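You operate a simulated robot arm through the tools that you are given. There is no shell and no other tool.

The job below is to be done with a simulated robot arm. You get a single attempt, and the scene is never put back.

TASK
Plug the black connector into port 2, tighten both thumb screws, then switch the box on.
Fine: the grey connector stays tight.

The check looks at the end state, three seconds after you hand in, the way a careful person would. Anything else that was tipped, shoved, dropped, spilled or broken makes it a failure.

THE ROBOT
A 7-joint arm with a two-finger parallel gripper, fixed in place. Base frame: the origin is at the foot of the arm, x ahead of it, y to its left, z up; the work surface is at about z = 740. Units: mm, degrees, N and s.
With the tool pointing down near the work surface it reaches from about 100 to 660 mm from the base axis. Its first joint turns from -66.0 to 66.0 degrees. Payload 1.57 kg.
The TCP is the grasp point between the finger pads, 30 mm short of the fingertips. In the tool frame z runs along the fingers and y along their closing line. The gripper opens to 80 mm. The fingers are 17 mm wide and 12 mm thick; the gripper's body (40 by 82 mm) begins 80 mm behind the TCP.
Orientation is that of the tool frame in the base frame, as [roll, pitch, yaw] about the fixed x, y, z axes, in that order (R = Rz(yaw) Ry(pitch) Rx(roll)). With the fingers straight down and closing along the base's y, the tool's x points along the base's -x, its y along +y and its z along -z.

THE INTERFACE
- The arm moves only by the tool move_arm. Its argument "plan" is a list of rows, each a list of 7 numbers: the shift along the base's x, y, z in mm, then the turn, a rotation vector about the base's x, y, z in degrees, then the gripper command, from -1 (fully open) to 1 (shut), values between in proportion. In form: [[dx, dy, dz, wx, wy, wz, jaw], ...]. A call has 1 to 20 rows; each row is the pose to reach, as a shift and turn from the pose commanded when the call began. Rows are played at 5 a second. More than 50 mm and 8.6 degrees between two rows, or a gripper value outside its range, and nothing of the call is played. A pose out of reach is approached as far as the arm can. The call stops where the force on the tool passes 40 N (or 10 N more than at its start, if that is more) or the arm is blocked; 0.2 s more then pass. Each finger travels about 72 mm/s and halts on what it meets, pressing with about 22 N; the grip force reading is that of the motor and also rises with nothing between the fingers. The clock runs only during rows and for 0.2 s after the last one: add rows that repeat a pose to give the fingers time. The reply holds the time, the measured pose of the TCP, the force on the tool along the base axes, the opening and the grip force, in the units named above and with some noise, with the torque about the TCP (base axes, N m) and any sound that the robot's microphone picked up, and new pictures: "pictures" is both (left out), scene, wrist or none.
- Cameras (640 x 400 px; columns grow to the right, rows downward): "scene" is fixed at [78.9, 459.9, 1423.3]; the picture's right is [-0.46, -0.89, 0.00], its down [-0.52, 0.27, -0.81] and it looks along [0.72, -0.37, -0.59] (base axes); focal length 320 px, centre (320, 200). "wrist" rides on the gripper at [72, -7, -122] in the tool frame; the picture's right is [0.09, 1.00, 0.00], its down [-0.84, 0.08, -0.54] and it looks along [-0.54, 0.05, 0.84] (tool axes); focal length 238 px, centre (320, 200). There is no depth. A picture from a camera that has moved, and an enlarged one, comes with that camera's place and axes in the base frame and with its lens.
- zoom(camera, box): a new picture of the part [left, top, right, bottom] of that camera's present view, enlarged. No time passes.
- finish_job(): hands the job in; it is judged then, once.

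Places have to be worked out from the pictures, the camera data and where the tool is seen. Open the gripper and draw the arm clear of the work before you hand the job in, unless the task says otherwise.

The tools are called after "Call:" by a JSON object that holds its "api" and its "payload". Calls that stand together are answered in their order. move_arm: Moves the arm, as the interface text tells. Its arguments: {"type":"object","properties":{"plan":{"type":"array","items":{"type":"array","items":{"type":"number"}}},"pictures":{"type":"string","enum":["both","scene","wrist","none"]}},"required":["plan"]} The other tools are called the same way: zoom (camera, box) takes an enlarged picture of a part of a camera's view; finish_job () hands the job in.

At the start:

```text
time: 0.0
tcp_pos: [464.2, 165.9, 1062.7]
tool_rot: [179.9, 0.0, 180.0]
ft_force: [0.1, 0.2, 0.3]
wrist_torque: [-0.01, 0.02, 0.01]
grip_width: 80.0
grip_force: 0.0
```

scene: 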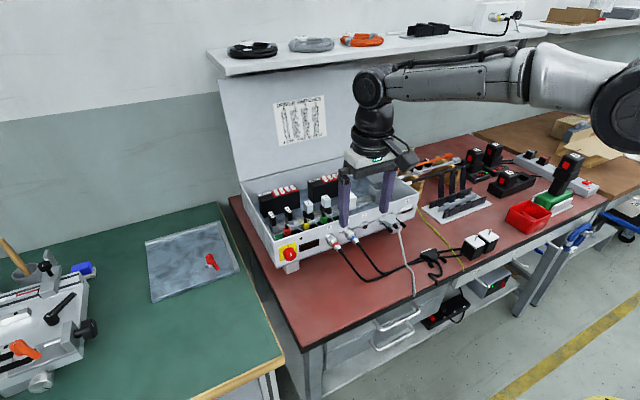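
wrist: 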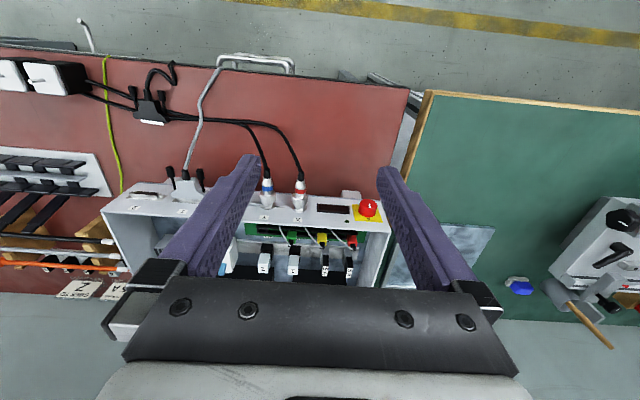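

I see an open electrical box with connectors on its front panel; I'll look at the details enlarged before moving anything.

Call:
{"api": "zoom", "payload": {"camera": "scene", "box": [230, 150, 430, 275]}}

Call:
{"api": "zoom", "payload": {"camera": "scene", "box": [320, 180, 520, 305]}}

Call:
{"api": "zoom", "payload": {"camera": "wrist", "box": [90, 50, 410, 250]}}

Call:
{"api": "zoom", "payload": {"camera": "wrist", "box": [100, 150, 260, 250]}}

```text
3.20 times, centred on (330, 212) of scene
camera zoom: at [78.9, 459.9, 1423.3], right [-0.46, -0.89, 0.0], down [-0.52, 0.27, -0.81], along [0.72, -0.37, -0.59], focal length 1023 px, centre (288, 160)
```

zoom: 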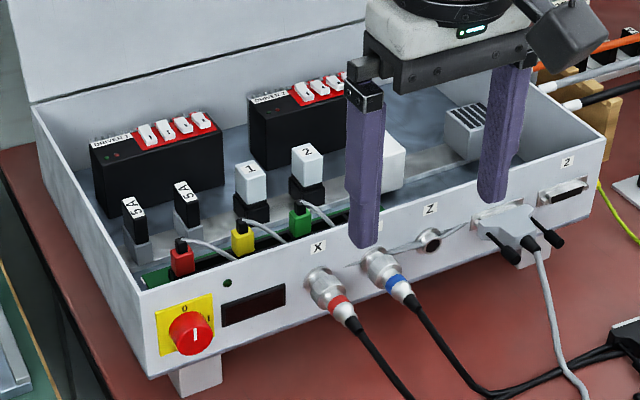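

```text
3.20 times, centred on (420, 242) of scene
camera zoom: at [78.9, 459.9, 1423.3], right [-0.46, -0.89, 0.0], down [-0.52, 0.27, -0.81], along [0.72, -0.37, -0.59], focal length 1023 px, centre (0, 64)
```

zoom: 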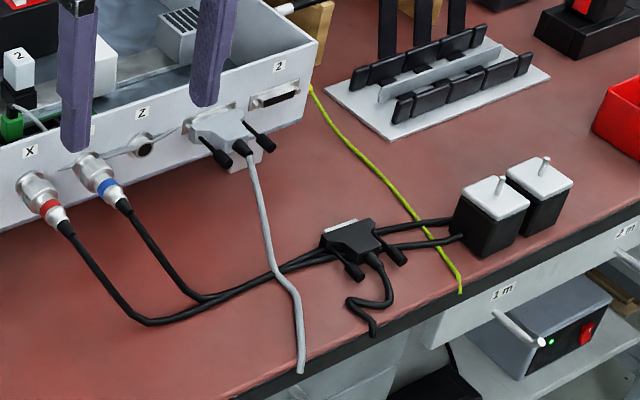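

```text
2.00 times, centred on (250, 150) of wrist
camera zoom: at [393.8, 159.6, 1183.0], right [-0.09, 1.0, 0.0], down [0.84, 0.08, 0.54], along [0.54, 0.05, -0.84], focal length 477 px, centre (460, 300)
```

zoom: 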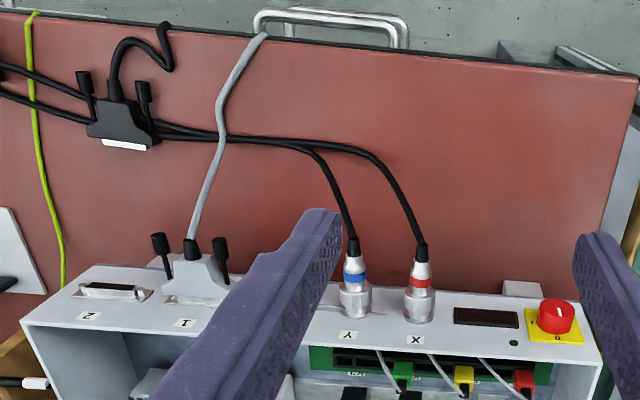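

```text
4.00 times, centred on (180, 200) of wrist
camera zoom: at [393.8, 159.6, 1183.0], right [-0.09, 1.0, 0.0], down [0.84, 0.08, 0.54], along [0.54, 0.05, -0.84], focal length 953 px, centre (880, 200)
```

zoom: 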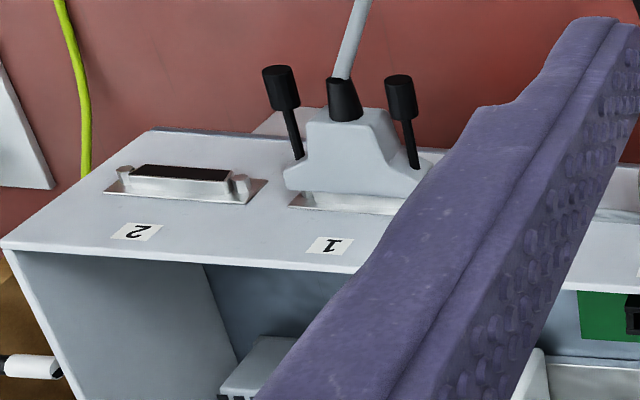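

The black connector lies on the table near (512, -123), its face pointing toward the box; port 2 is near (640, -123, 831). I'll zoom in more on the connector, port 2, the grey connector and the switch to learn their shapes.

Call:
{"api": "zoom", "payload": {"camera": "scene", "box": [410, 240, 474, 280]}}

Call:
{"api": "zoom", "payload": {"camera": "scene", "box": [360, 190, 424, 230]}}

Call:
{"api": "zoom", "payload": {"camera": "scene", "box": [270, 230, 334, 270]}}

Call:
{"api": "zoom", "payload": {"camera": "wrist", "box": [120, 70, 200, 120]}}

Call:
{"api": "zoom", "payload": {"camera": "wrist", "box": [330, 180, 410, 230]}}

Call:
{"api": "zoom", "payload": {"camera": "wrist", "box": [110, 170, 190, 220]}}

```text
10.00 times, centred on (442, 260) of scene
camera zoom: at [78.9, 459.9, 1423.3], right [-0.46, -0.89, 0.0], down [-0.52, 0.27, -0.81], along [0.72, -0.37, -0.59], focal length 3197 px, centre (-900, -400)
```

zoom: 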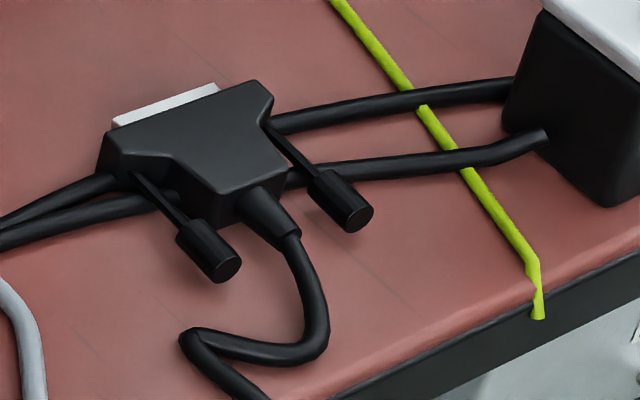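

```text
10.00 times, centred on (392, 210) of scene
camera zoom: at [78.9, 459.9, 1423.3], right [-0.46, -0.89, 0.0], down [-0.52, 0.27, -0.81], along [0.72, -0.37, -0.59], focal length 3197 px, centre (-400, 100)
```

zoom: 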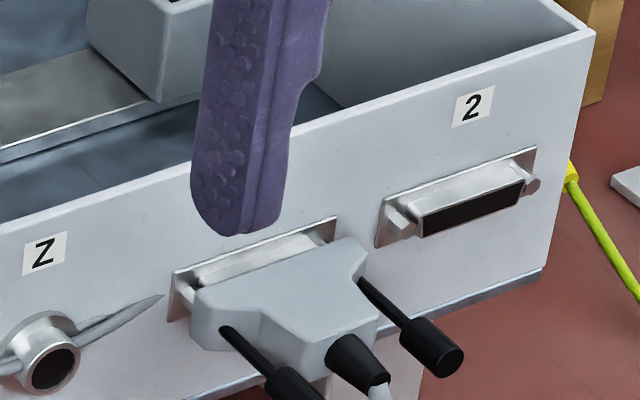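

```text
10.00 times, centred on (302, 250) of scene
camera zoom: at [78.9, 459.9, 1423.3], right [-0.46, -0.89, 0.0], down [-0.52, 0.27, -0.81], along [0.72, -0.37, -0.59], focal length 3197 px, centre (500, -300)
```

zoom: 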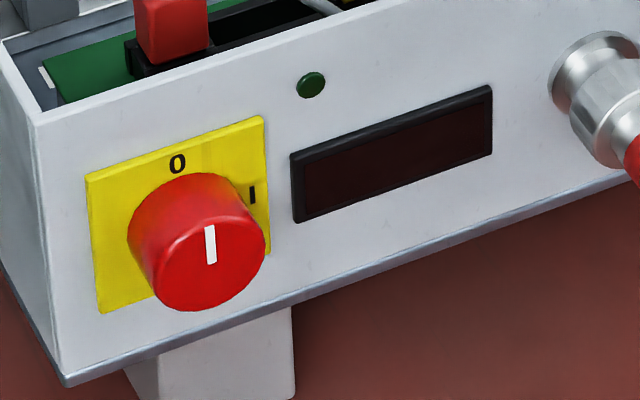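

```text
8.00 times, centred on (160, 95) of wrist
camera zoom: at [393.8, 159.6, 1183.0], right [-0.09, 1.0, 0.0], down [0.84, 0.08, 0.54], along [0.54, 0.05, -0.84], focal length 1907 px, centre (1600, 1040)
```

zoom: 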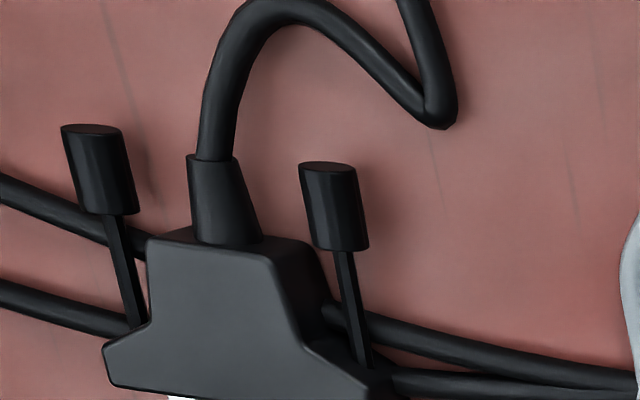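

```text
8.00 times, centred on (370, 205) of wrist
camera zoom: at [393.8, 159.6, 1183.0], right [-0.09, 1.0, 0.0], down [0.84, 0.08, 0.54], along [0.54, 0.05, -0.84], focal length 1907 px, centre (-80, 160)
```

zoom: 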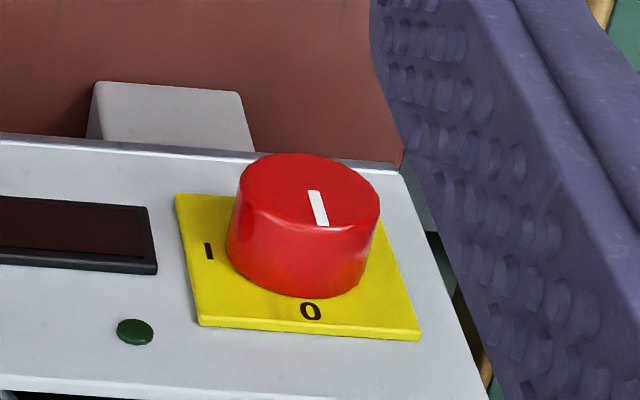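

```text
8.00 times, centred on (150, 195) of wrist
camera zoom: at [393.8, 159.6, 1183.0], right [-0.09, 1.0, 0.0], down [0.84, 0.08, 0.54], along [0.54, 0.05, -0.84], focal length 1907 px, centre (1680, 240)
```

zoom: 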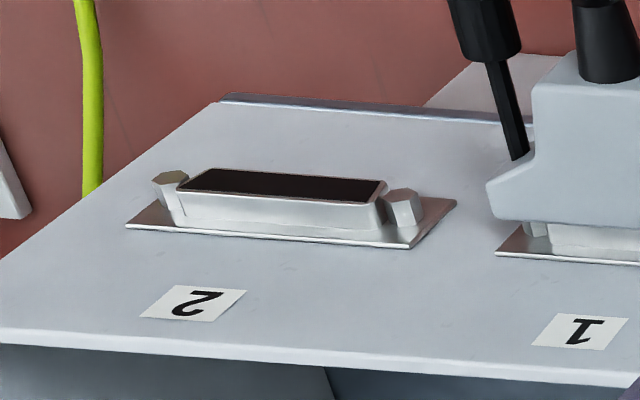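

Port 2's D-shape has its wide side up, and the switch is at 0 with "I" a quarter turn clockwise. I'll move the arm over toward the connector, staying high, for a closer look.

Call:
{"api": "move_arm", "payload": {"plan": [[-6, -36, -12, 0, 0, 0, -1], [-12, -72, -26, 0, 0, 0, -1], [-18, -108, -40, 0, 0, 0, -1], [-24, -144, -54, 0, 0, 0, -1], [-30, -180, -70, 0, 0, 0, -1], [-36, -216, -84, 0, 0, 0, -1], [-42, -252, -100, 0, 0, 0, -1], [-44, -289, -113, 0, 0, 0, -1], [-44, -289, -113, 0, 0, 0, -1]]}}

```text
time: 2.0
tcp_pos: [421.1, -123.8, 948.8]
tool_rot: [180.0, 0.0, -180.0]
ft_force: [0.0, 0.2, -0.4]
wrist_torque: [0.01, -0.02, 0.01]
grip_width: 79.8
grip_force: 0.1
camera wrist: at [350.3, -129.2, 1069.8], right [-0.09, 1.0, 0.0], down [0.84, 0.08, 0.54], along [0.54, 0.05, -0.84], focal length 238 px, centre (320, 200)
```

scene: 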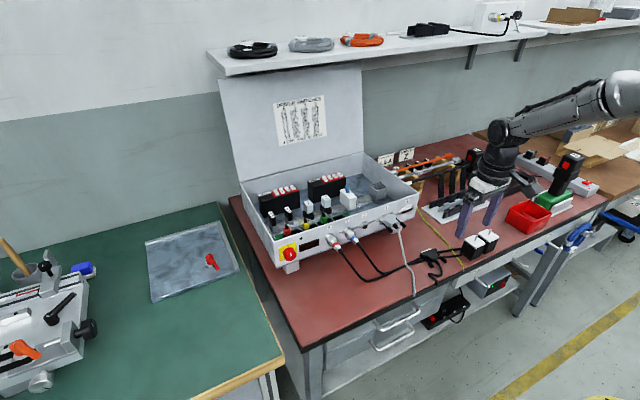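
wrist: 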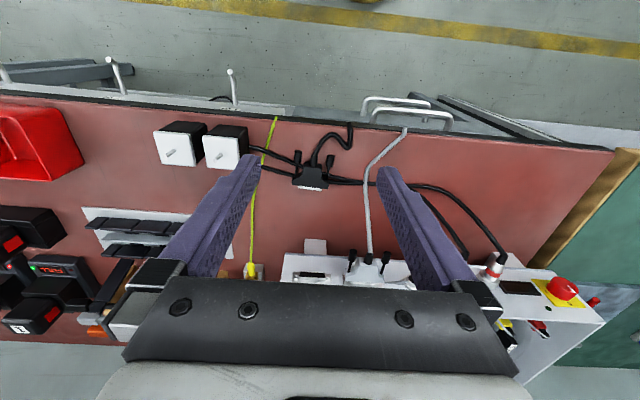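

The connector is near (513, -127). I'll enlarge the wrist view of it and of the port area.

Call:
{"api": "zoom", "payload": {"camera": "wrist", "box": [270, 120, 366, 180]}}

Call:
{"api": "zoom", "payload": {"camera": "wrist", "box": [280, 145, 344, 195]}}

Call:
{"api": "zoom", "payload": {"camera": "wrist", "box": [270, 225, 430, 325]}}

Call:
{"api": "zoom", "payload": {"camera": "scene", "box": [350, 190, 510, 290]}}

```text
6.67 times, centred on (318, 150) of wrist
camera zoom: at [350.3, -129.2, 1069.8], right [-0.09, 1.0, 0.0], down [0.84, 0.08, 0.54], along [0.54, 0.05, -0.84], focal length 1589 px, centre (333, 533)
```

zoom: 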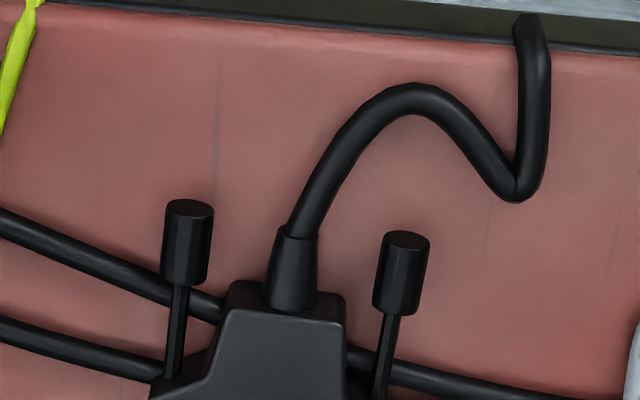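

```text
8.00 times, centred on (312, 170) of wrist
camera zoom: at [350.3, -129.2, 1069.8], right [-0.09, 1.0, 0.0], down [0.84, 0.08, 0.54], along [0.54, 0.05, -0.84], focal length 1907 px, centre (384, 440)
```

zoom: 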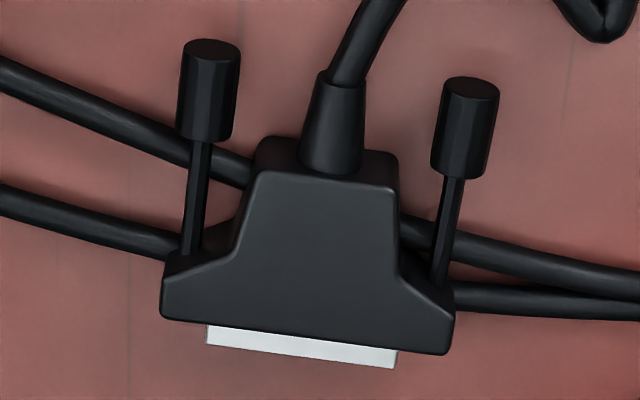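

```text
4.00 times, centred on (350, 275) of wrist
camera zoom: at [350.3, -129.2, 1069.8], right [-0.09, 1.0, 0.0], down [0.84, 0.08, 0.54], along [0.54, 0.05, -0.84], focal length 953 px, centre (200, -100)
```

zoom: 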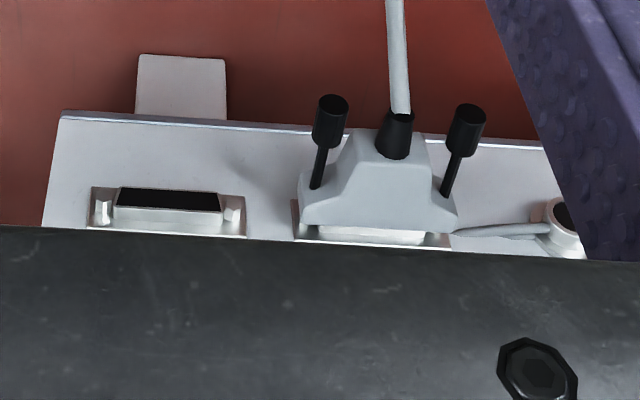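

```text
4.00 times, centred on (430, 240) of scene
camera zoom: at [78.9, 459.8, 1423.3], right [-0.46, -0.89, 0.0], down [-0.52, 0.27, -0.81], along [0.72, -0.37, -0.59], focal length 1279 px, centre (-120, 40)
```

zoom: 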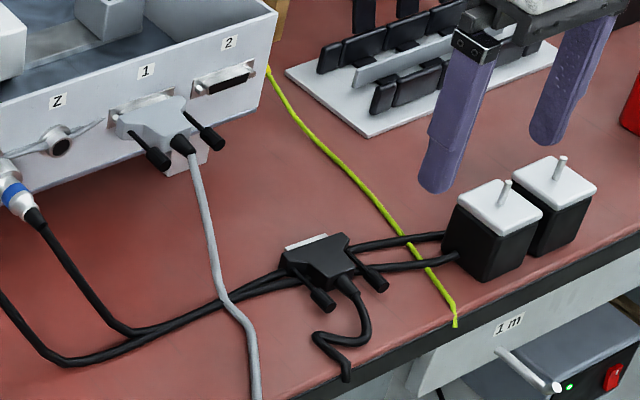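

The black hood is about 54 mm wide, top at z≈760, with screws 47 mm apart and its nose pointing +x. I want to check which way its D-shaped shell is up, so I'll turn the tool about z (staying high) to look back at its face from the box side.

Call:
{"api": "move_arm", "payload": {"plan": [[10, 0, 0, 0, 0, 8.5, -1], [20, 0, 0, 0, 0, 17, -1], [30, 0, 0, 0, 0, 25.5, -1], [40, 0, 0, 0, 0, 34, -1], [50, 0, 0, 0, 0, 42.5, -1], [60, 0, 0, 0, 0, 51, -1], [70, 0, 0, 0, 0, 59.5, -1], [80, 0, 0, 0, 0, 68, -1], [90, 0, 0, 0, 0, 76.5, -1], [100, 0, 0, 0, 0, 85, -1], [110, 0, 0, 0, 0, 90, -1], [120, 0, 0, 0, 0, 90, -1]]}}

```text
time: 4.6
tcp_pos: [540.4, -122.9, 950.5]
tool_rot: [179.9, 0.0, -90.0]
ft_force: [-0.2, -0.2, -0.8]
wrist_torque: [0.04, 0.01, 0.01]
grip_width: 80.4
grip_force: 0.2
camera wrist: at [548.9, -194.5, 1070.6], right [-1.0, -0.09, 0.0], down [-0.08, 0.84, 0.54], along [-0.05, 0.54, -0.84], focal length 238 px, centre (320, 200)
```

scene: 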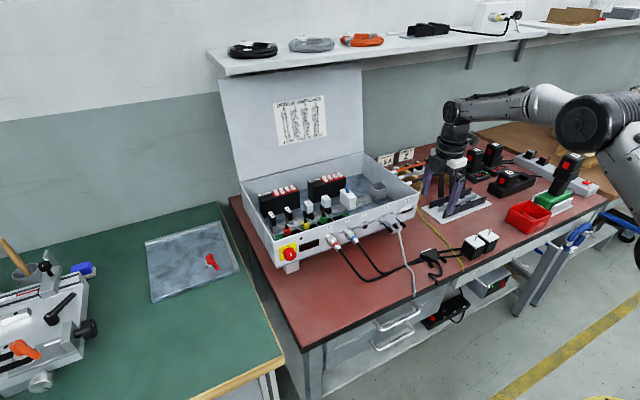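
wrist: 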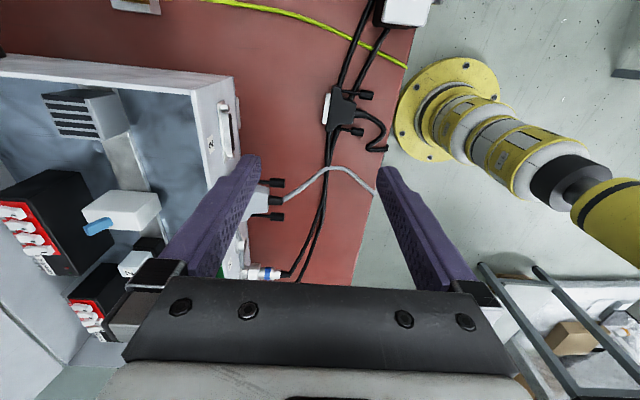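

The turn works. From this side I can also see the connector end-on; I'll zoom before continuing.

Call:
{"api": "zoom", "payload": {"camera": "wrist", "box": [298, 75, 394, 145]}}

Call:
{"api": "zoom", "payload": {"camera": "wrist", "box": [180, 80, 300, 155]}}

Call:
{"api": "zoom", "payload": {"camera": "wrist", "box": [200, 160, 360, 285]}}

```text
5.71 times, centred on (346, 110) of wrist
camera zoom: at [548.9, -194.5, 1070.6], right [-1.0, -0.09, 0.0], down [-0.08, 0.84, 0.54], along [-0.05, 0.54, -0.84], focal length 1362 px, centre (171, 714)
```

zoom: 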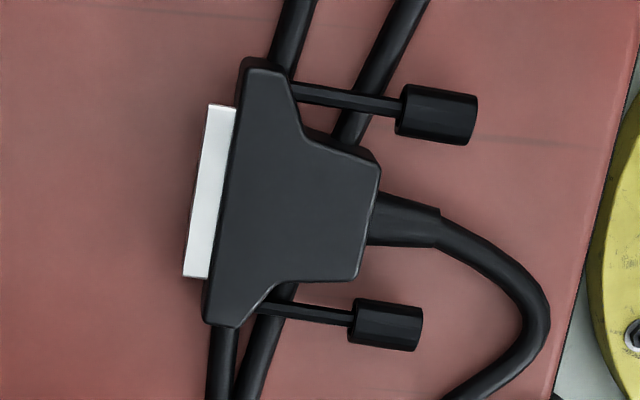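

```text
5.33 times, centred on (240, 118) of wrist
camera zoom: at [548.9, -194.5, 1070.6], right [-1.0, -0.09, 0.0], down [-0.08, 0.84, 0.54], along [-0.05, 0.54, -0.84], focal length 1271 px, centre (747, 640)
```

zoom: 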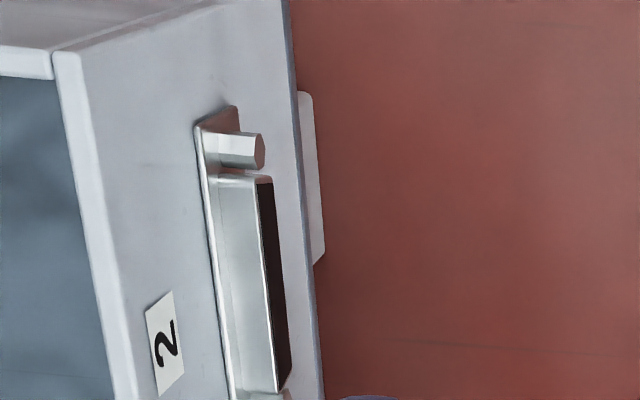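

```text
3.20 times, centred on (280, 222) of wrist
camera zoom: at [548.9, -194.5, 1070.6], right [-1.0, -0.09, 0.0], down [-0.08, 0.84, 0.54], along [-0.05, 0.54, -0.84], focal length 763 px, centre (448, 128)
```

zoom: 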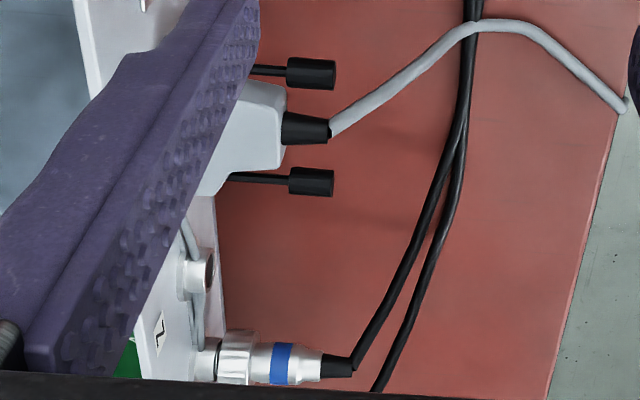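

The shell's upper face is visible but not its D profile yet. I'll turn another 90° so the camera sits on the box side, a bit lower, and look at the mating face.

Call:
{"api": "move_arm", "payload": {"plan": [[3, 0, -5, 0, 0, 8.5, -1], [6, 0, -10, 0, 0, 17, -1], [9, 0, -15, 0, 0, 25.5, -1], [12, 0, -20, 0, 0, 34, -1], [15, -1, -25, 0, 0, 42.5, -1], [18, -2, -30, 0, 0, 51, -1], [21, -3, -35, 0, 0, 59.5, -1], [24, -4, -40, 0, 0, 68, -1], [27, -5, -45, 0, 0, 76.5, -1], [30, -5, -50, 0, 0, 85, -1], [30, -5, -60, 0, 0, 90, -1], [30, -5, -60, 0, 0, 90, -1]]}}

```text
time: 7.2
tcp_pos: [561.6, -62.5, 889.1]
tool_rot: [176.6, -0.7, -10.3]
ft_force: [-0.4, 0.5, 0.1]
wrist_torque: [0.01, 0.0, 0.05]
grip_width: 80.1
grip_force: 0.2
out of reach, approached as far as the arm can: row 9, 10, 11, 12
camera wrist: at [634.9, -60.7, 1010.1], right [-0.09, -0.99, 0.06], down [-0.84, 0.11, 0.54], along [-0.54, 0.0, -0.84], focal length 238 px, centre (320, 200)
```

scene: 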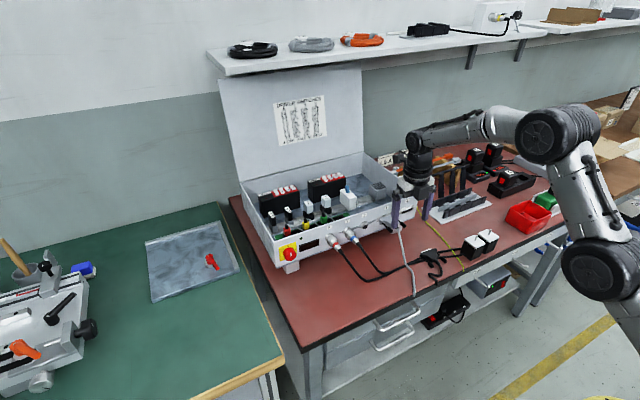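
wrist: 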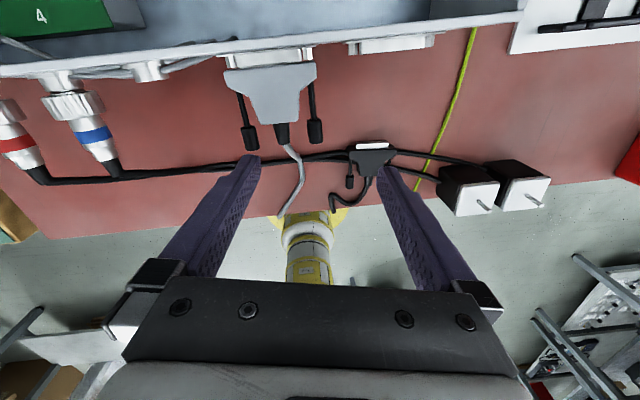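

The wrist reached a joint limit at about 170°, but the camera now sees the connector from the box side. Zooming in on the mating face and the ports.

Call:
{"api": "zoom", "payload": {"camera": "wrist", "box": [324, 125, 420, 185]}}

Call:
{"api": "zoom", "payload": {"camera": "wrist", "box": [350, 135, 398, 165]}}

Call:
{"api": "zoom", "payload": {"camera": "wrist", "box": [200, 20, 360, 120]}}

Call:
{"api": "zoom", "payload": {"camera": "wrist", "box": [340, 20, 450, 90]}}

```text
6.67 times, centred on (372, 155) of wrist
camera zoom: at [634.9, -60.7, 1010.1], right [-0.09, -0.99, 0.06], down [-0.84, 0.11, 0.54], along [-0.54, 0.0, -0.84], focal length 1589 px, centre (-27, 500)
```

zoom: 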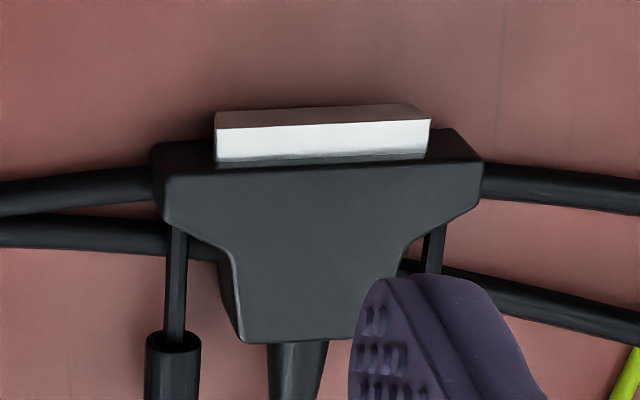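

```text
13.33 times, centred on (374, 150) of wrist
camera zoom: at [634.9, -60.7, 1010.1], right [-0.09, -0.99, 0.06], down [-0.84, 0.11, 0.54], along [-0.54, 0.0, -0.84], focal length 3178 px, centre (-400, 867)
```

zoom: 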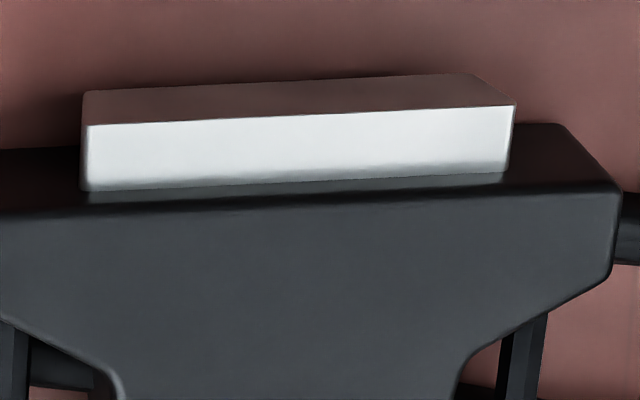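

```text
4.00 times, centred on (280, 70) of wrist
camera zoom: at [634.9, -60.7, 1010.1], right [-0.09, -0.99, 0.06], down [-0.84, 0.11, 0.54], along [-0.54, 0.0, -0.84], focal length 953 px, centre (480, 720)
```

zoom: 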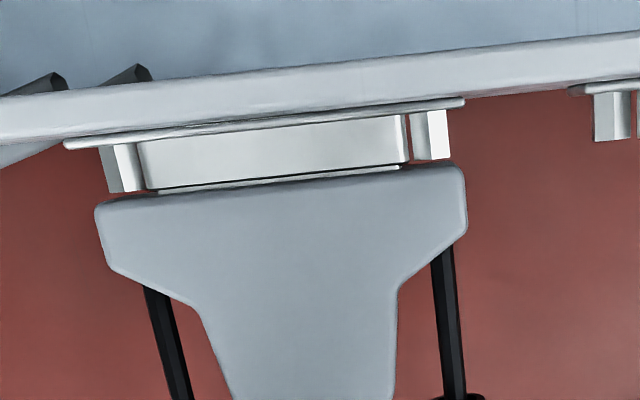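

```text
5.71 times, centred on (395, 55) of wrist
camera zoom: at [634.9, -60.7, 1010.1], right [-0.09, -0.99, 0.06], down [-0.84, 0.11, 0.54], along [-0.54, 0.0, -0.84], focal length 1362 px, centre (-109, 1029)
```

zoom: 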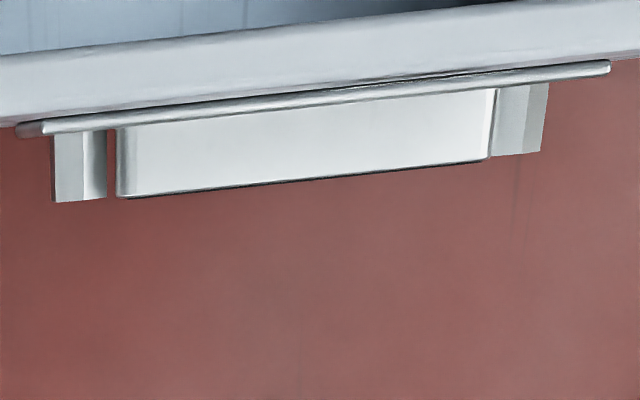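

The wide side of the black plug's D is up, matching port 2, so no flip is needed. Now I'll turn back the way I came, rising slightly, and return to the straight-down pose over the connector.

Call:
{"api": "move_arm", "payload": {"plan": [[-3, 0, 5, 0, 0, -8.5, -1], [-6, 0, 10, 0, 0, -17, -1], [-9, 0, 15, 0, 0, -25.5, -1], [-12, 0, 20, 0, 0, -34, -1], [-15, 0, 25, 0, 0, -42.5, -1], [-18, 0, 30, 0, 0, -51, -1], [-21, 0, 35, 0, 0, -59.5, -1], [-24, 0, 40, 0, 0, -68, -1], [-27, 0, 45, 0, 0, -76.5, -1], [-30, 0, 50, 0, 0, -85, -1], [-40, 0, 50, 0, 0, -93.5, -1], [-50, 0, 50, 0, 0, -102, -1], [-60, 0, 50, 0, 0, -110.5, -1], [-70, 0, 50, 0, 0, -119, -1], [-80, 0, 50, 0, 0, -127.5, -1], [-90, 0, 50, 0, 0, -136, -1], [-100, 0, 50, 0, 0, -144.5, -1], [-110, 0, 50, 0, 0, -153, -1], [-120, 0, 50, 0, 0, -161.5, -1]], "pictures": "none"}}

```text
time: 11.2
tcp_pos: [441.6, -64.7, 939.8]
tool_rot: [176.5, -0.7, -172.1]
ft_force: [0.9, 0.5, 0.2]
wrist_torque: [0.0, -0.02, -0.01]
grip_width: 80.1
grip_force: 0.1
```

The commanded pose kept a small tilt from the limit; I'll straighten the tool to vertical with yaw matched to the connector (-2.5°) and move over it, slightly behind for a good view.

Call:
{"api": "move_arm", "payload": {"plan": [[0, -30, -10, -1.74, -0.43, -5.2, -1], [-1.6, -62.3, -30, -3.48, -0.86, -10.4, -1], [-1.6, -62.3, -60, -3.48, -0.86, -10.4, -1], [-1.6, -62.3, -60, -3.48, -0.86, -10.4, -1]]}}

```text
time: 12.2
tcp_pos: [439.5, -126.2, 879.1]
tool_rot: [-179.9, 0.0, 177.6]
ft_force: [-0.7, -0.3, -0.3]
wrist_torque: [0.02, -0.02, 0.02]
grip_width: 80.0
grip_force: 0.1
camera wrist: at [369.8, -130.0, 1000.7], right [-0.05, 1.0, 0.0], down [0.84, 0.04, 0.54], along [0.54, 0.03, -0.84], focal length 238 px, centre (320, 200)
```

scene: 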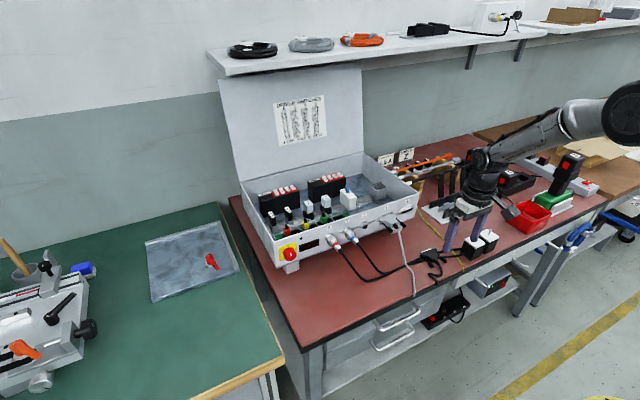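
wrist: 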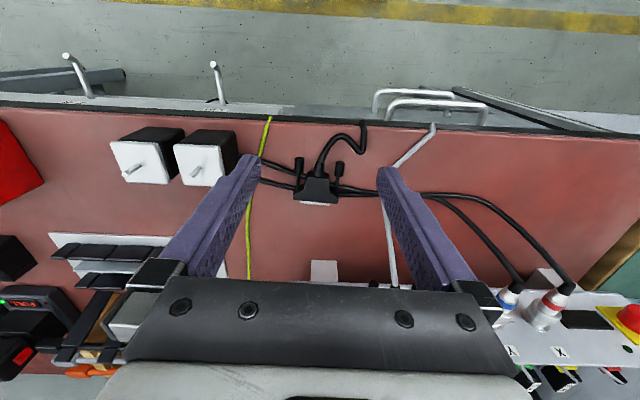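

Tool is vertical again at (439.5, -126, 879) with the connector ahead. Zooming to measure the hood and its yaw precisely.

Call:
{"api": "zoom", "payload": {"camera": "wrist", "box": [280, 150, 360, 210]}}

Call:
{"api": "zoom", "payload": {"camera": "scene", "box": [410, 240, 474, 280]}}

```text
6.67 times, centred on (320, 180) of wrist
camera zoom: at [369.8, -130.0, 1000.7], right [-0.05, 1.0, 0.0], down [0.84, 0.04, 0.54], along [0.54, 0.03, -0.84], focal length 1589 px, centre (320, 333)
```

zoom: 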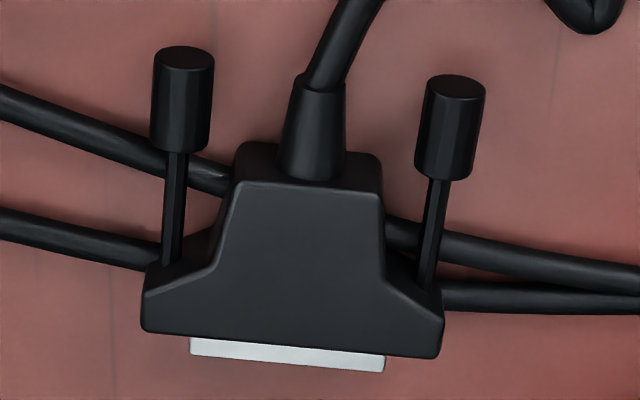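

```text
10.00 times, centred on (442, 260) of scene
camera zoom: at [78.9, 459.8, 1423.3], right [-0.46, -0.89, 0.0], down [-0.52, 0.27, -0.81], along [0.72, -0.37, -0.59], focal length 3197 px, centre (-900, -400)
```

zoom: 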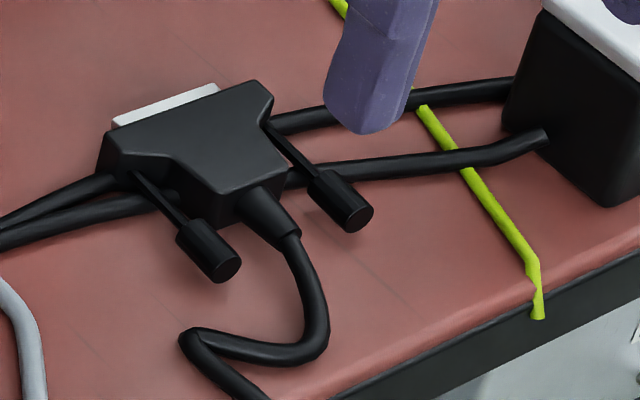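

The hood's front edge centre is about (527.6, -128), yaw about -3.5°, top at z≈760. I'll move over it so the fingers will straddle the wide flange, then descend to just above it.

Call:
{"api": "move_arm", "payload": {"plan": [[27, -0.5, 0, 0, 0, -0.5, -1], [54, -1, -20, 0, 0, -1, -1], [79.5, -1.3, -40, 0, 0, -1, -1], [79.5, -1.3, -65, 0, 0, -1, -1], [79.5, -1.3, -85, 0, 0, -1, -1], [79.5, -1.3, -89, 0, 0, -1, -1]]}}

```text
time: 13.6
tcp_pos: [519.6, -128.4, 791.5]
tool_rot: [-179.9, -0.2, 176.7]
ft_force: [0.1, -0.5, 1.0]
wrist_torque: [0.0, 0.01, 0.0]
grip_width: 80.0
grip_force: 0.0
camera wrist: at [449.0, -130.5, 911.4], right [-0.03, 1.0, 0.0], down [0.84, 0.03, 0.54], along [0.54, 0.02, -0.84], focal length 238 px, centre (320, 200)
```

scene: 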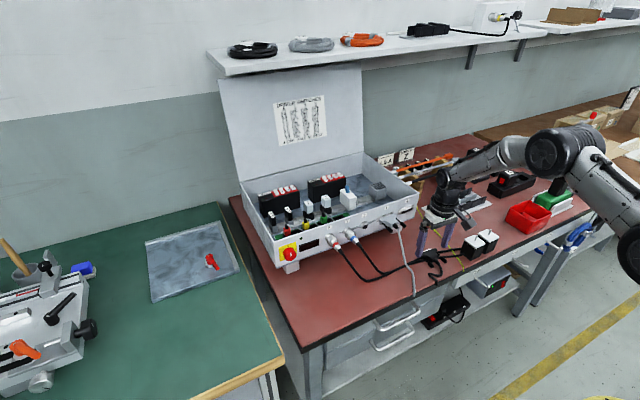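
wrist: 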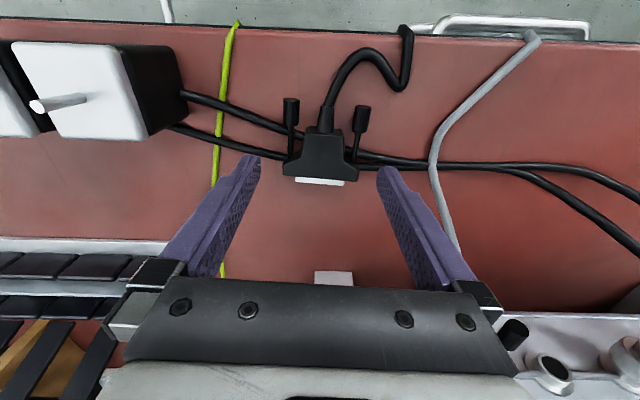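

Fingers straddle the connector. I'll zoom on wrist and scene to check finger tips relative to the flange and the cables beneath.

Call:
{"api": "zoom", "payload": {"camera": "wrist", "box": [220, 100, 420, 225]}}

Call:
{"api": "zoom", "payload": {"camera": "scene", "box": [405, 215, 485, 285]}}

```text
3.20 times, centred on (320, 162) of wrist
camera zoom: at [449.0, -130.5, 911.4], right [-0.03, 1.0, 0.0], down [0.84, 0.03, 0.54], along [0.54, 0.02, -0.84], focal length 763 px, centre (320, 320)
```

zoom: 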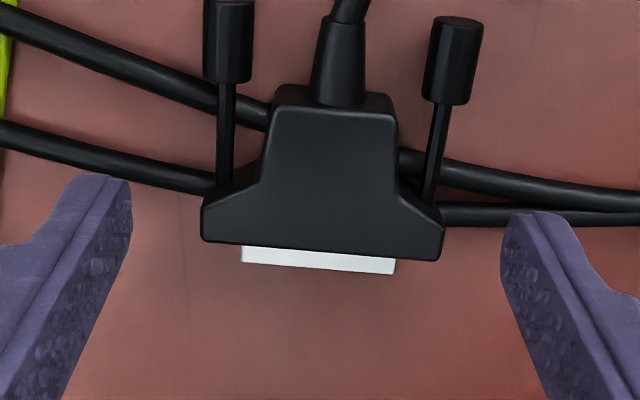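

```text
5.71 times, centred on (445, 250) of scene
camera zoom: at [78.9, 459.9, 1423.3], right [-0.46, -0.89, 0.0], down [-0.52, 0.27, -0.81], along [0.72, -0.37, -0.59], focal length 1827 px, centre (-394, -86)
```

zoom: 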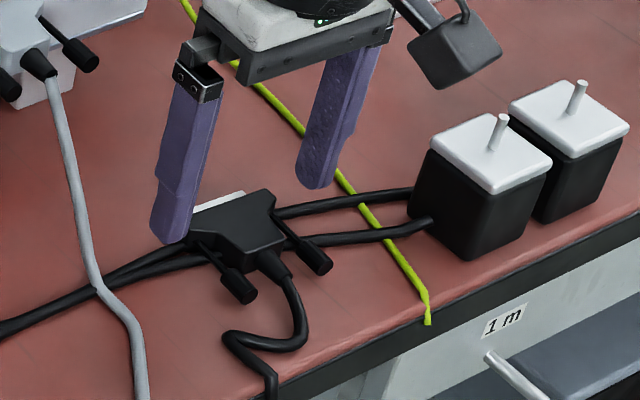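

Fingers are centred on the flange (hood centre ≈ pixel 323 vs gripper centre 324). I'll descend about 11.5 mm so the tips are at z≈750, below hood top but above the cables.

Call:
{"api": "move_arm", "payload": {"plan": [[-0.3, 0, -6, 0, 0, 0, -1], [-0.6, 0, -10.5, 0, 0, 0, -1], [-0.6, 0, -10.5, 0, 0, 0, -1]], "pictures": "wrist"}}

Call:
{"api": "zoom", "payload": {"camera": "wrist", "box": [220, 100, 420, 225]}}

Call:
{"api": "zoom", "payload": {"camera": "scene", "box": [410, 230, 474, 280]}}

```text
time: 14.4
tcp_pos: [519.5, -128.1, 780.3]
tool_rot: [-179.9, 0.1, 176.8]
ft_force: [-0.5, -0.1, -0.1]
wrist_torque: [0.0, -0.01, -0.02]
grip_width: 79.8
grip_force: 0.1
camera wrist: at [448.4, -130.1, 901.1], right [-0.03, 1.0, 0.0], down [0.84, 0.03, 0.54], along [0.54, 0.02, -0.84], focal length 238 px, centre (320, 200)
```

wrist: 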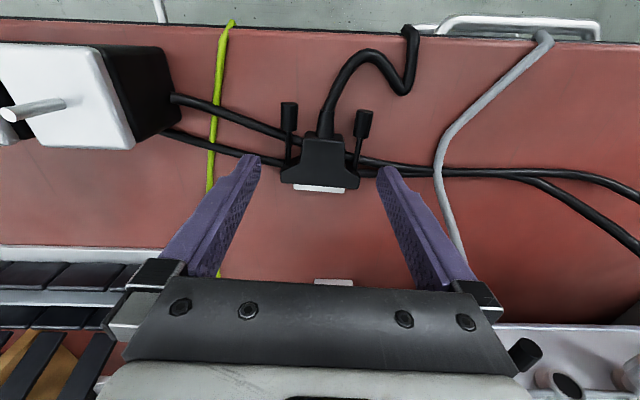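

```text
3.20 times, centred on (320, 162) of wrist
camera zoom: at [448.4, -130.1, 901.1], right [-0.03, 1.0, 0.0], down [0.84, 0.03, 0.54], along [0.54, 0.02, -0.84], focal length 763 px, centre (320, 320)
```

zoom: 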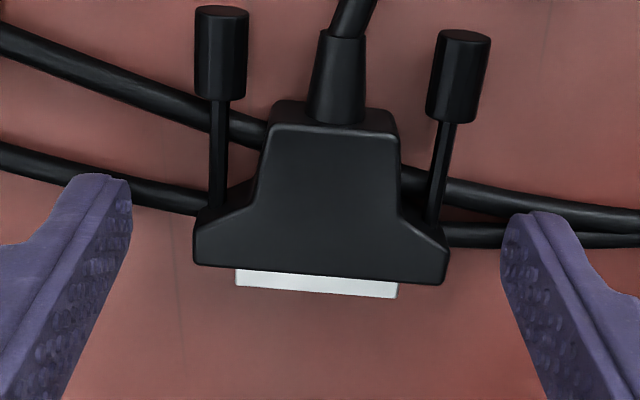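

```text
8.00 times, centred on (442, 255) of scene
camera zoom: at [78.9, 459.9, 1423.3], right [-0.46, -0.89, 0.0], down [-0.52, 0.27, -0.81], along [0.72, -0.37, -0.59], focal length 2557 px, centre (-656, -240)
```

zoom: 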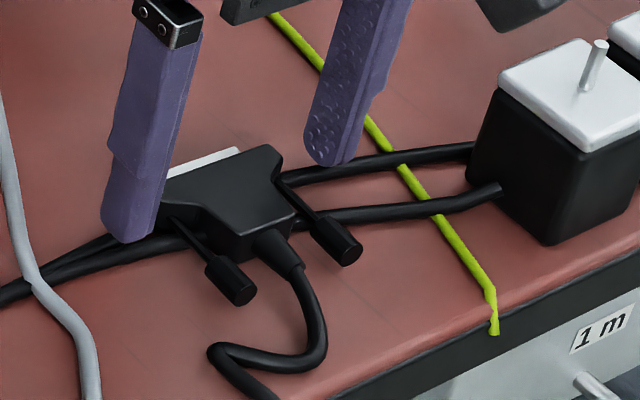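

Finger pads overlap the flange and yaw matches. Closing the gripper on the flange now.

Call:
{"api": "move_arm", "payload": {"plan": [[0, 0, 0, 0, 0, 0, -0.6], [0, 0, 0, 0, 0, 0, -0.4], [0, 0, 0, 0, 0, 0, 0], [0, 0, 0, 0, 0, 0, 1], [0, 0, 0, 0, 0, 0, 1]], "pictures": "wrist"}}

Call:
{"api": "zoom", "payload": {"camera": "wrist", "box": [220, 100, 420, 225]}}

Call:
{"api": "zoom", "payload": {"camera": "scene", "box": [410, 230, 474, 280]}}

```text
time: 15.6
tcp_pos: [519.1, -129.4, 780.1]
tool_rot: [-179.9, -0.2, 176.6]
ft_force: [0.0, 0.7, -0.2]
wrist_torque: [-0.01, -0.01, 0.01]
grip_width: 55.1
grip_force: 22.4
camera wrist: at [448.4, -130.1, 901.3], right [-0.03, 1.0, 0.0], down [0.84, 0.03, 0.54], along [0.54, 0.02, -0.84], focal length 238 px, centre (320, 200)
```

wrist: 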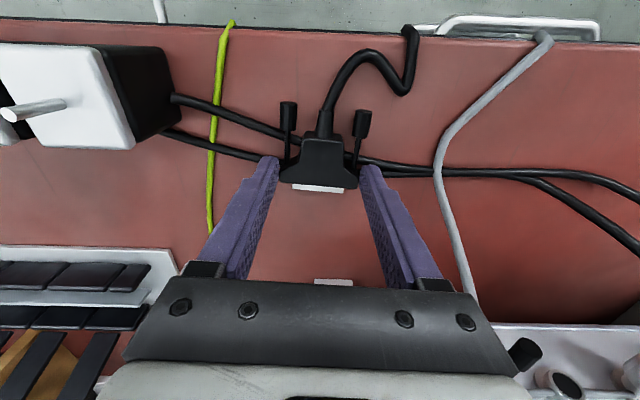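

```text
3.20 times, centred on (320, 162) of wrist
camera zoom: at [448.4, -130.1, 901.3], right [-0.03, 1.0, 0.0], down [0.84, 0.03, 0.54], along [0.54, 0.02, -0.84], focal length 763 px, centre (320, 320)
```

zoom: 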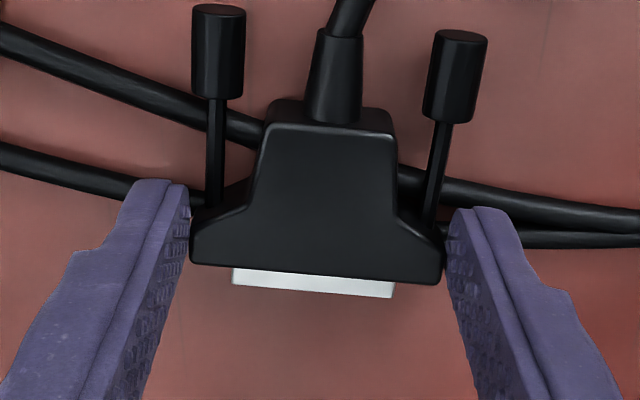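

```text
8.00 times, centred on (442, 255) of scene
camera zoom: at [78.9, 459.9, 1423.3], right [-0.46, -0.89, 0.0], down [-0.52, 0.27, -0.81], along [0.72, -0.37, -0.59], focal length 2557 px, centre (-656, -240)
```

zoom: 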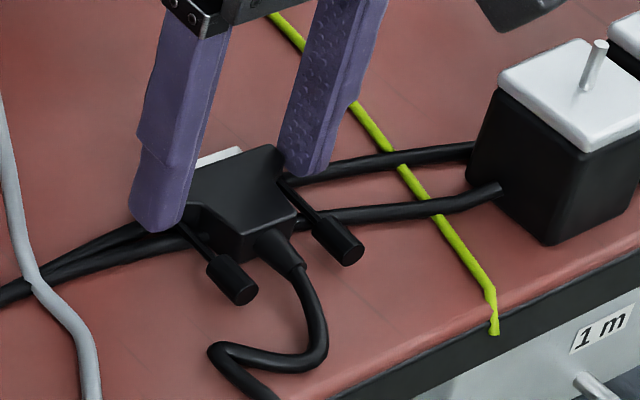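

Gripped at 55 mm, 22 N. Lifting gently to see whether the connector follows and the cable below stays put.

Call:
{"api": "move_arm", "payload": {"plan": [[0, 0, 5, 0, 0, 0, 1], [0, 0, 10, 0, 0, 0, 1], [0, 0, 18, 0, 0, 0, 1], [0, 0, 26, 0, 0, 0, 1], [0, 0, 34, 0, 0, 0, 1]]}}

Call:
{"api": "zoom", "payload": {"camera": "wrist", "box": [220, 100, 420, 225]}}

Call:
{"api": "zoom", "payload": {"camera": "scene", "box": [390, 210, 470, 280]}}

```text
time: 16.8
tcp_pos: [518.6, -127.9, 815.5]
tool_rot: [-179.9, -0.1, 176.7]
ft_force: [-0.4, 0.0, -0.6]
wrist_torque: [0.03, 0.02, 0.0]
grip_width: 55.2
grip_force: 21.7
camera wrist: at [448.1, -130.3, 935.7], right [-0.03, 1.0, 0.0], down [0.84, 0.03, 0.54], along [0.54, 0.02, -0.84], focal length 238 px, centre (320, 200)
```

scene: 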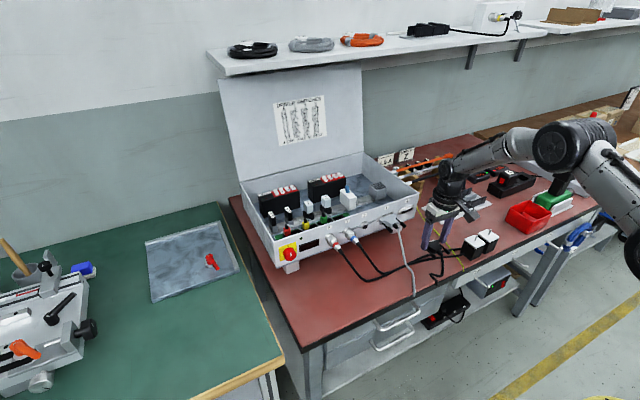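
wrist: 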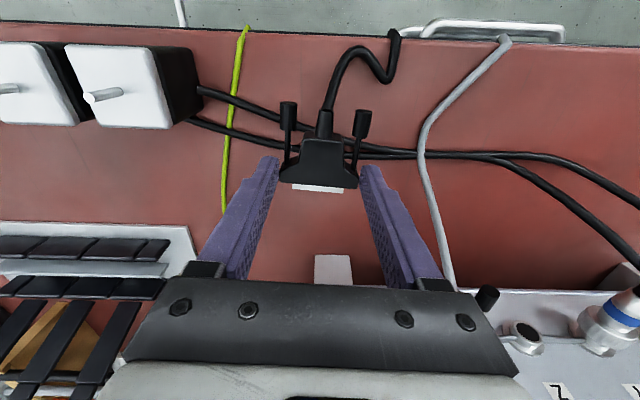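

```text
3.20 times, centred on (320, 162) of wrist
camera zoom: at [448.1, -130.3, 935.7], right [-0.03, 1.0, 0.0], down [0.84, 0.03, 0.54], along [0.54, 0.02, -0.84], focal length 763 px, centre (320, 320)
```

zoom: 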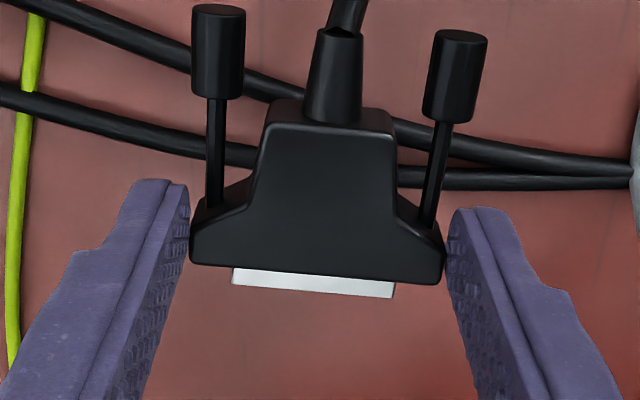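

```text
5.71 times, centred on (430, 245) of scene
camera zoom: at [78.9, 459.9, 1423.3], right [-0.46, -0.89, 0.0], down [-0.52, 0.27, -0.81], along [0.72, -0.37, -0.59], focal length 1827 px, centre (-309, -57)
```

zoom: 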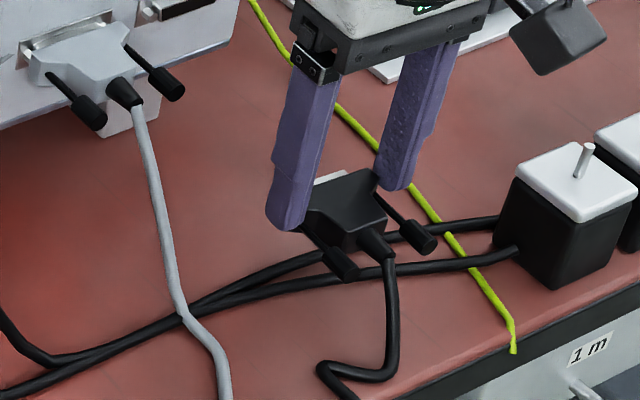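

The connector is held firmly and hangs level. I'll straighten the yaw, rise to about port height and move to roughly 30 mm in front of port 2.

Call:
{"api": "move_arm", "payload": {"plan": [[0, 2, 10, 0, 0, 0.9, 1], [2, 4, 20, 0, 0, 1.8, 1], [6, 6, 30, 0, 0, 2.7, 1], [12, 8, 40, 0, 0, 3.5, 1], [24, 10, 42, 0, 0, 3.5, 1], [36, 12, 42, 0, 0, 3.5, 1], [48, 12, 42, 0, 0, 3.5, 1], [60, 12, 42, 0, 0, 3.5, 1], [65, 12, 42, 0, 0, 3.5, 1], [65, 12, 42, 0, 0, 3.5, 1]]}}

Call:
{"api": "zoom", "payload": {"camera": "wrist", "box": [220, 130, 420, 255]}}

Call:
{"api": "zoom", "payload": {"camera": "scene", "box": [375, 185, 455, 255]}}

```text
time: 19.0
tcp_pos: [583.8, -116.2, 856.2]
tool_rot: [-179.8, -0.2, -179.8]
ft_force: [0.6, 0.9, -0.5]
wrist_torque: [0.0, -0.01, 0.0]
grip_width: 55.3
grip_force: 22.2
camera wrist: at [513.7, -122.8, 977.1], right [-0.1, 1.0, 0.0], down [0.84, 0.08, 0.54], along [0.54, 0.05, -0.84], focal length 238 px, centre (320, 200)
```

scene: 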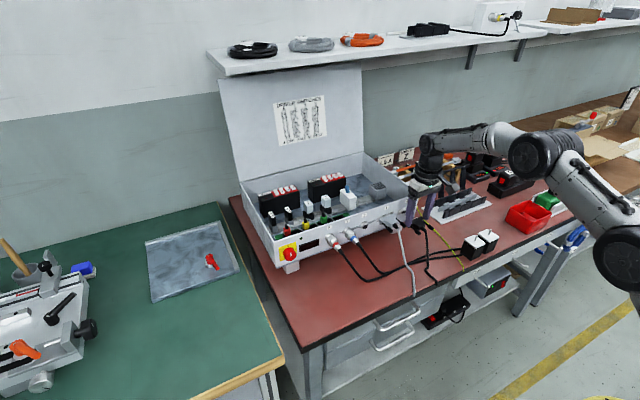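
wrist: 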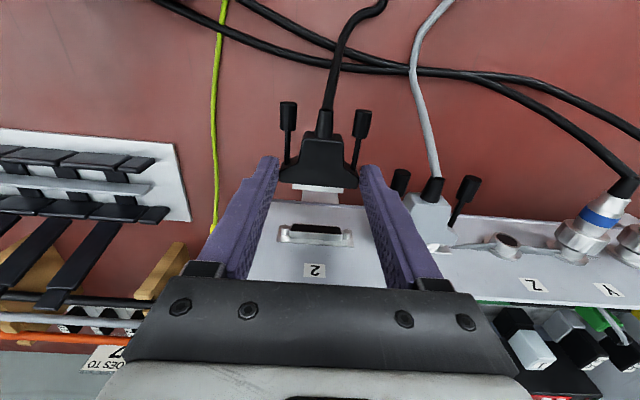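

```text
3.20 times, centred on (320, 192) of wrist
camera zoom: at [513.7, -122.8, 977.1], right [-0.1, 1.0, 0.0], down [0.84, 0.08, 0.54], along [0.54, 0.05, -0.84], focal length 763 px, centre (320, 224)
```

zoom: 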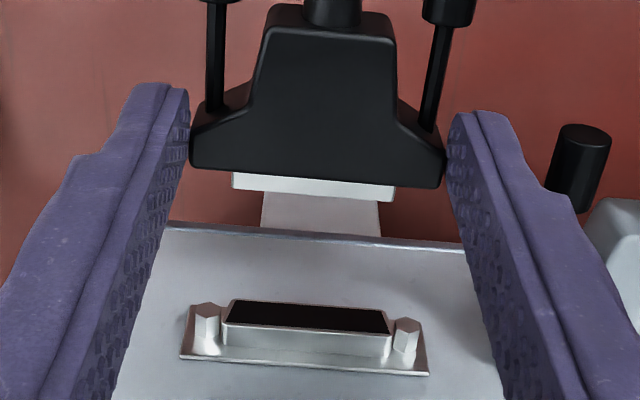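

```text
5.71 times, centred on (415, 220) of scene
camera zoom: at [78.9, 459.9, 1423.3], right [-0.46, -0.89, 0.0], down [-0.52, 0.27, -0.81], along [0.72, -0.37, -0.59], focal length 1827 px, centre (-223, 86)
```

zoom: 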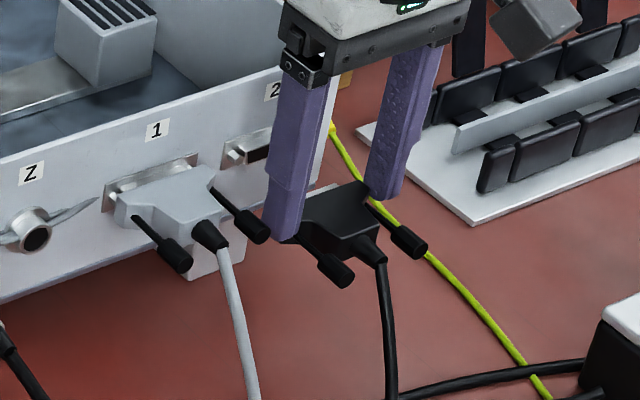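

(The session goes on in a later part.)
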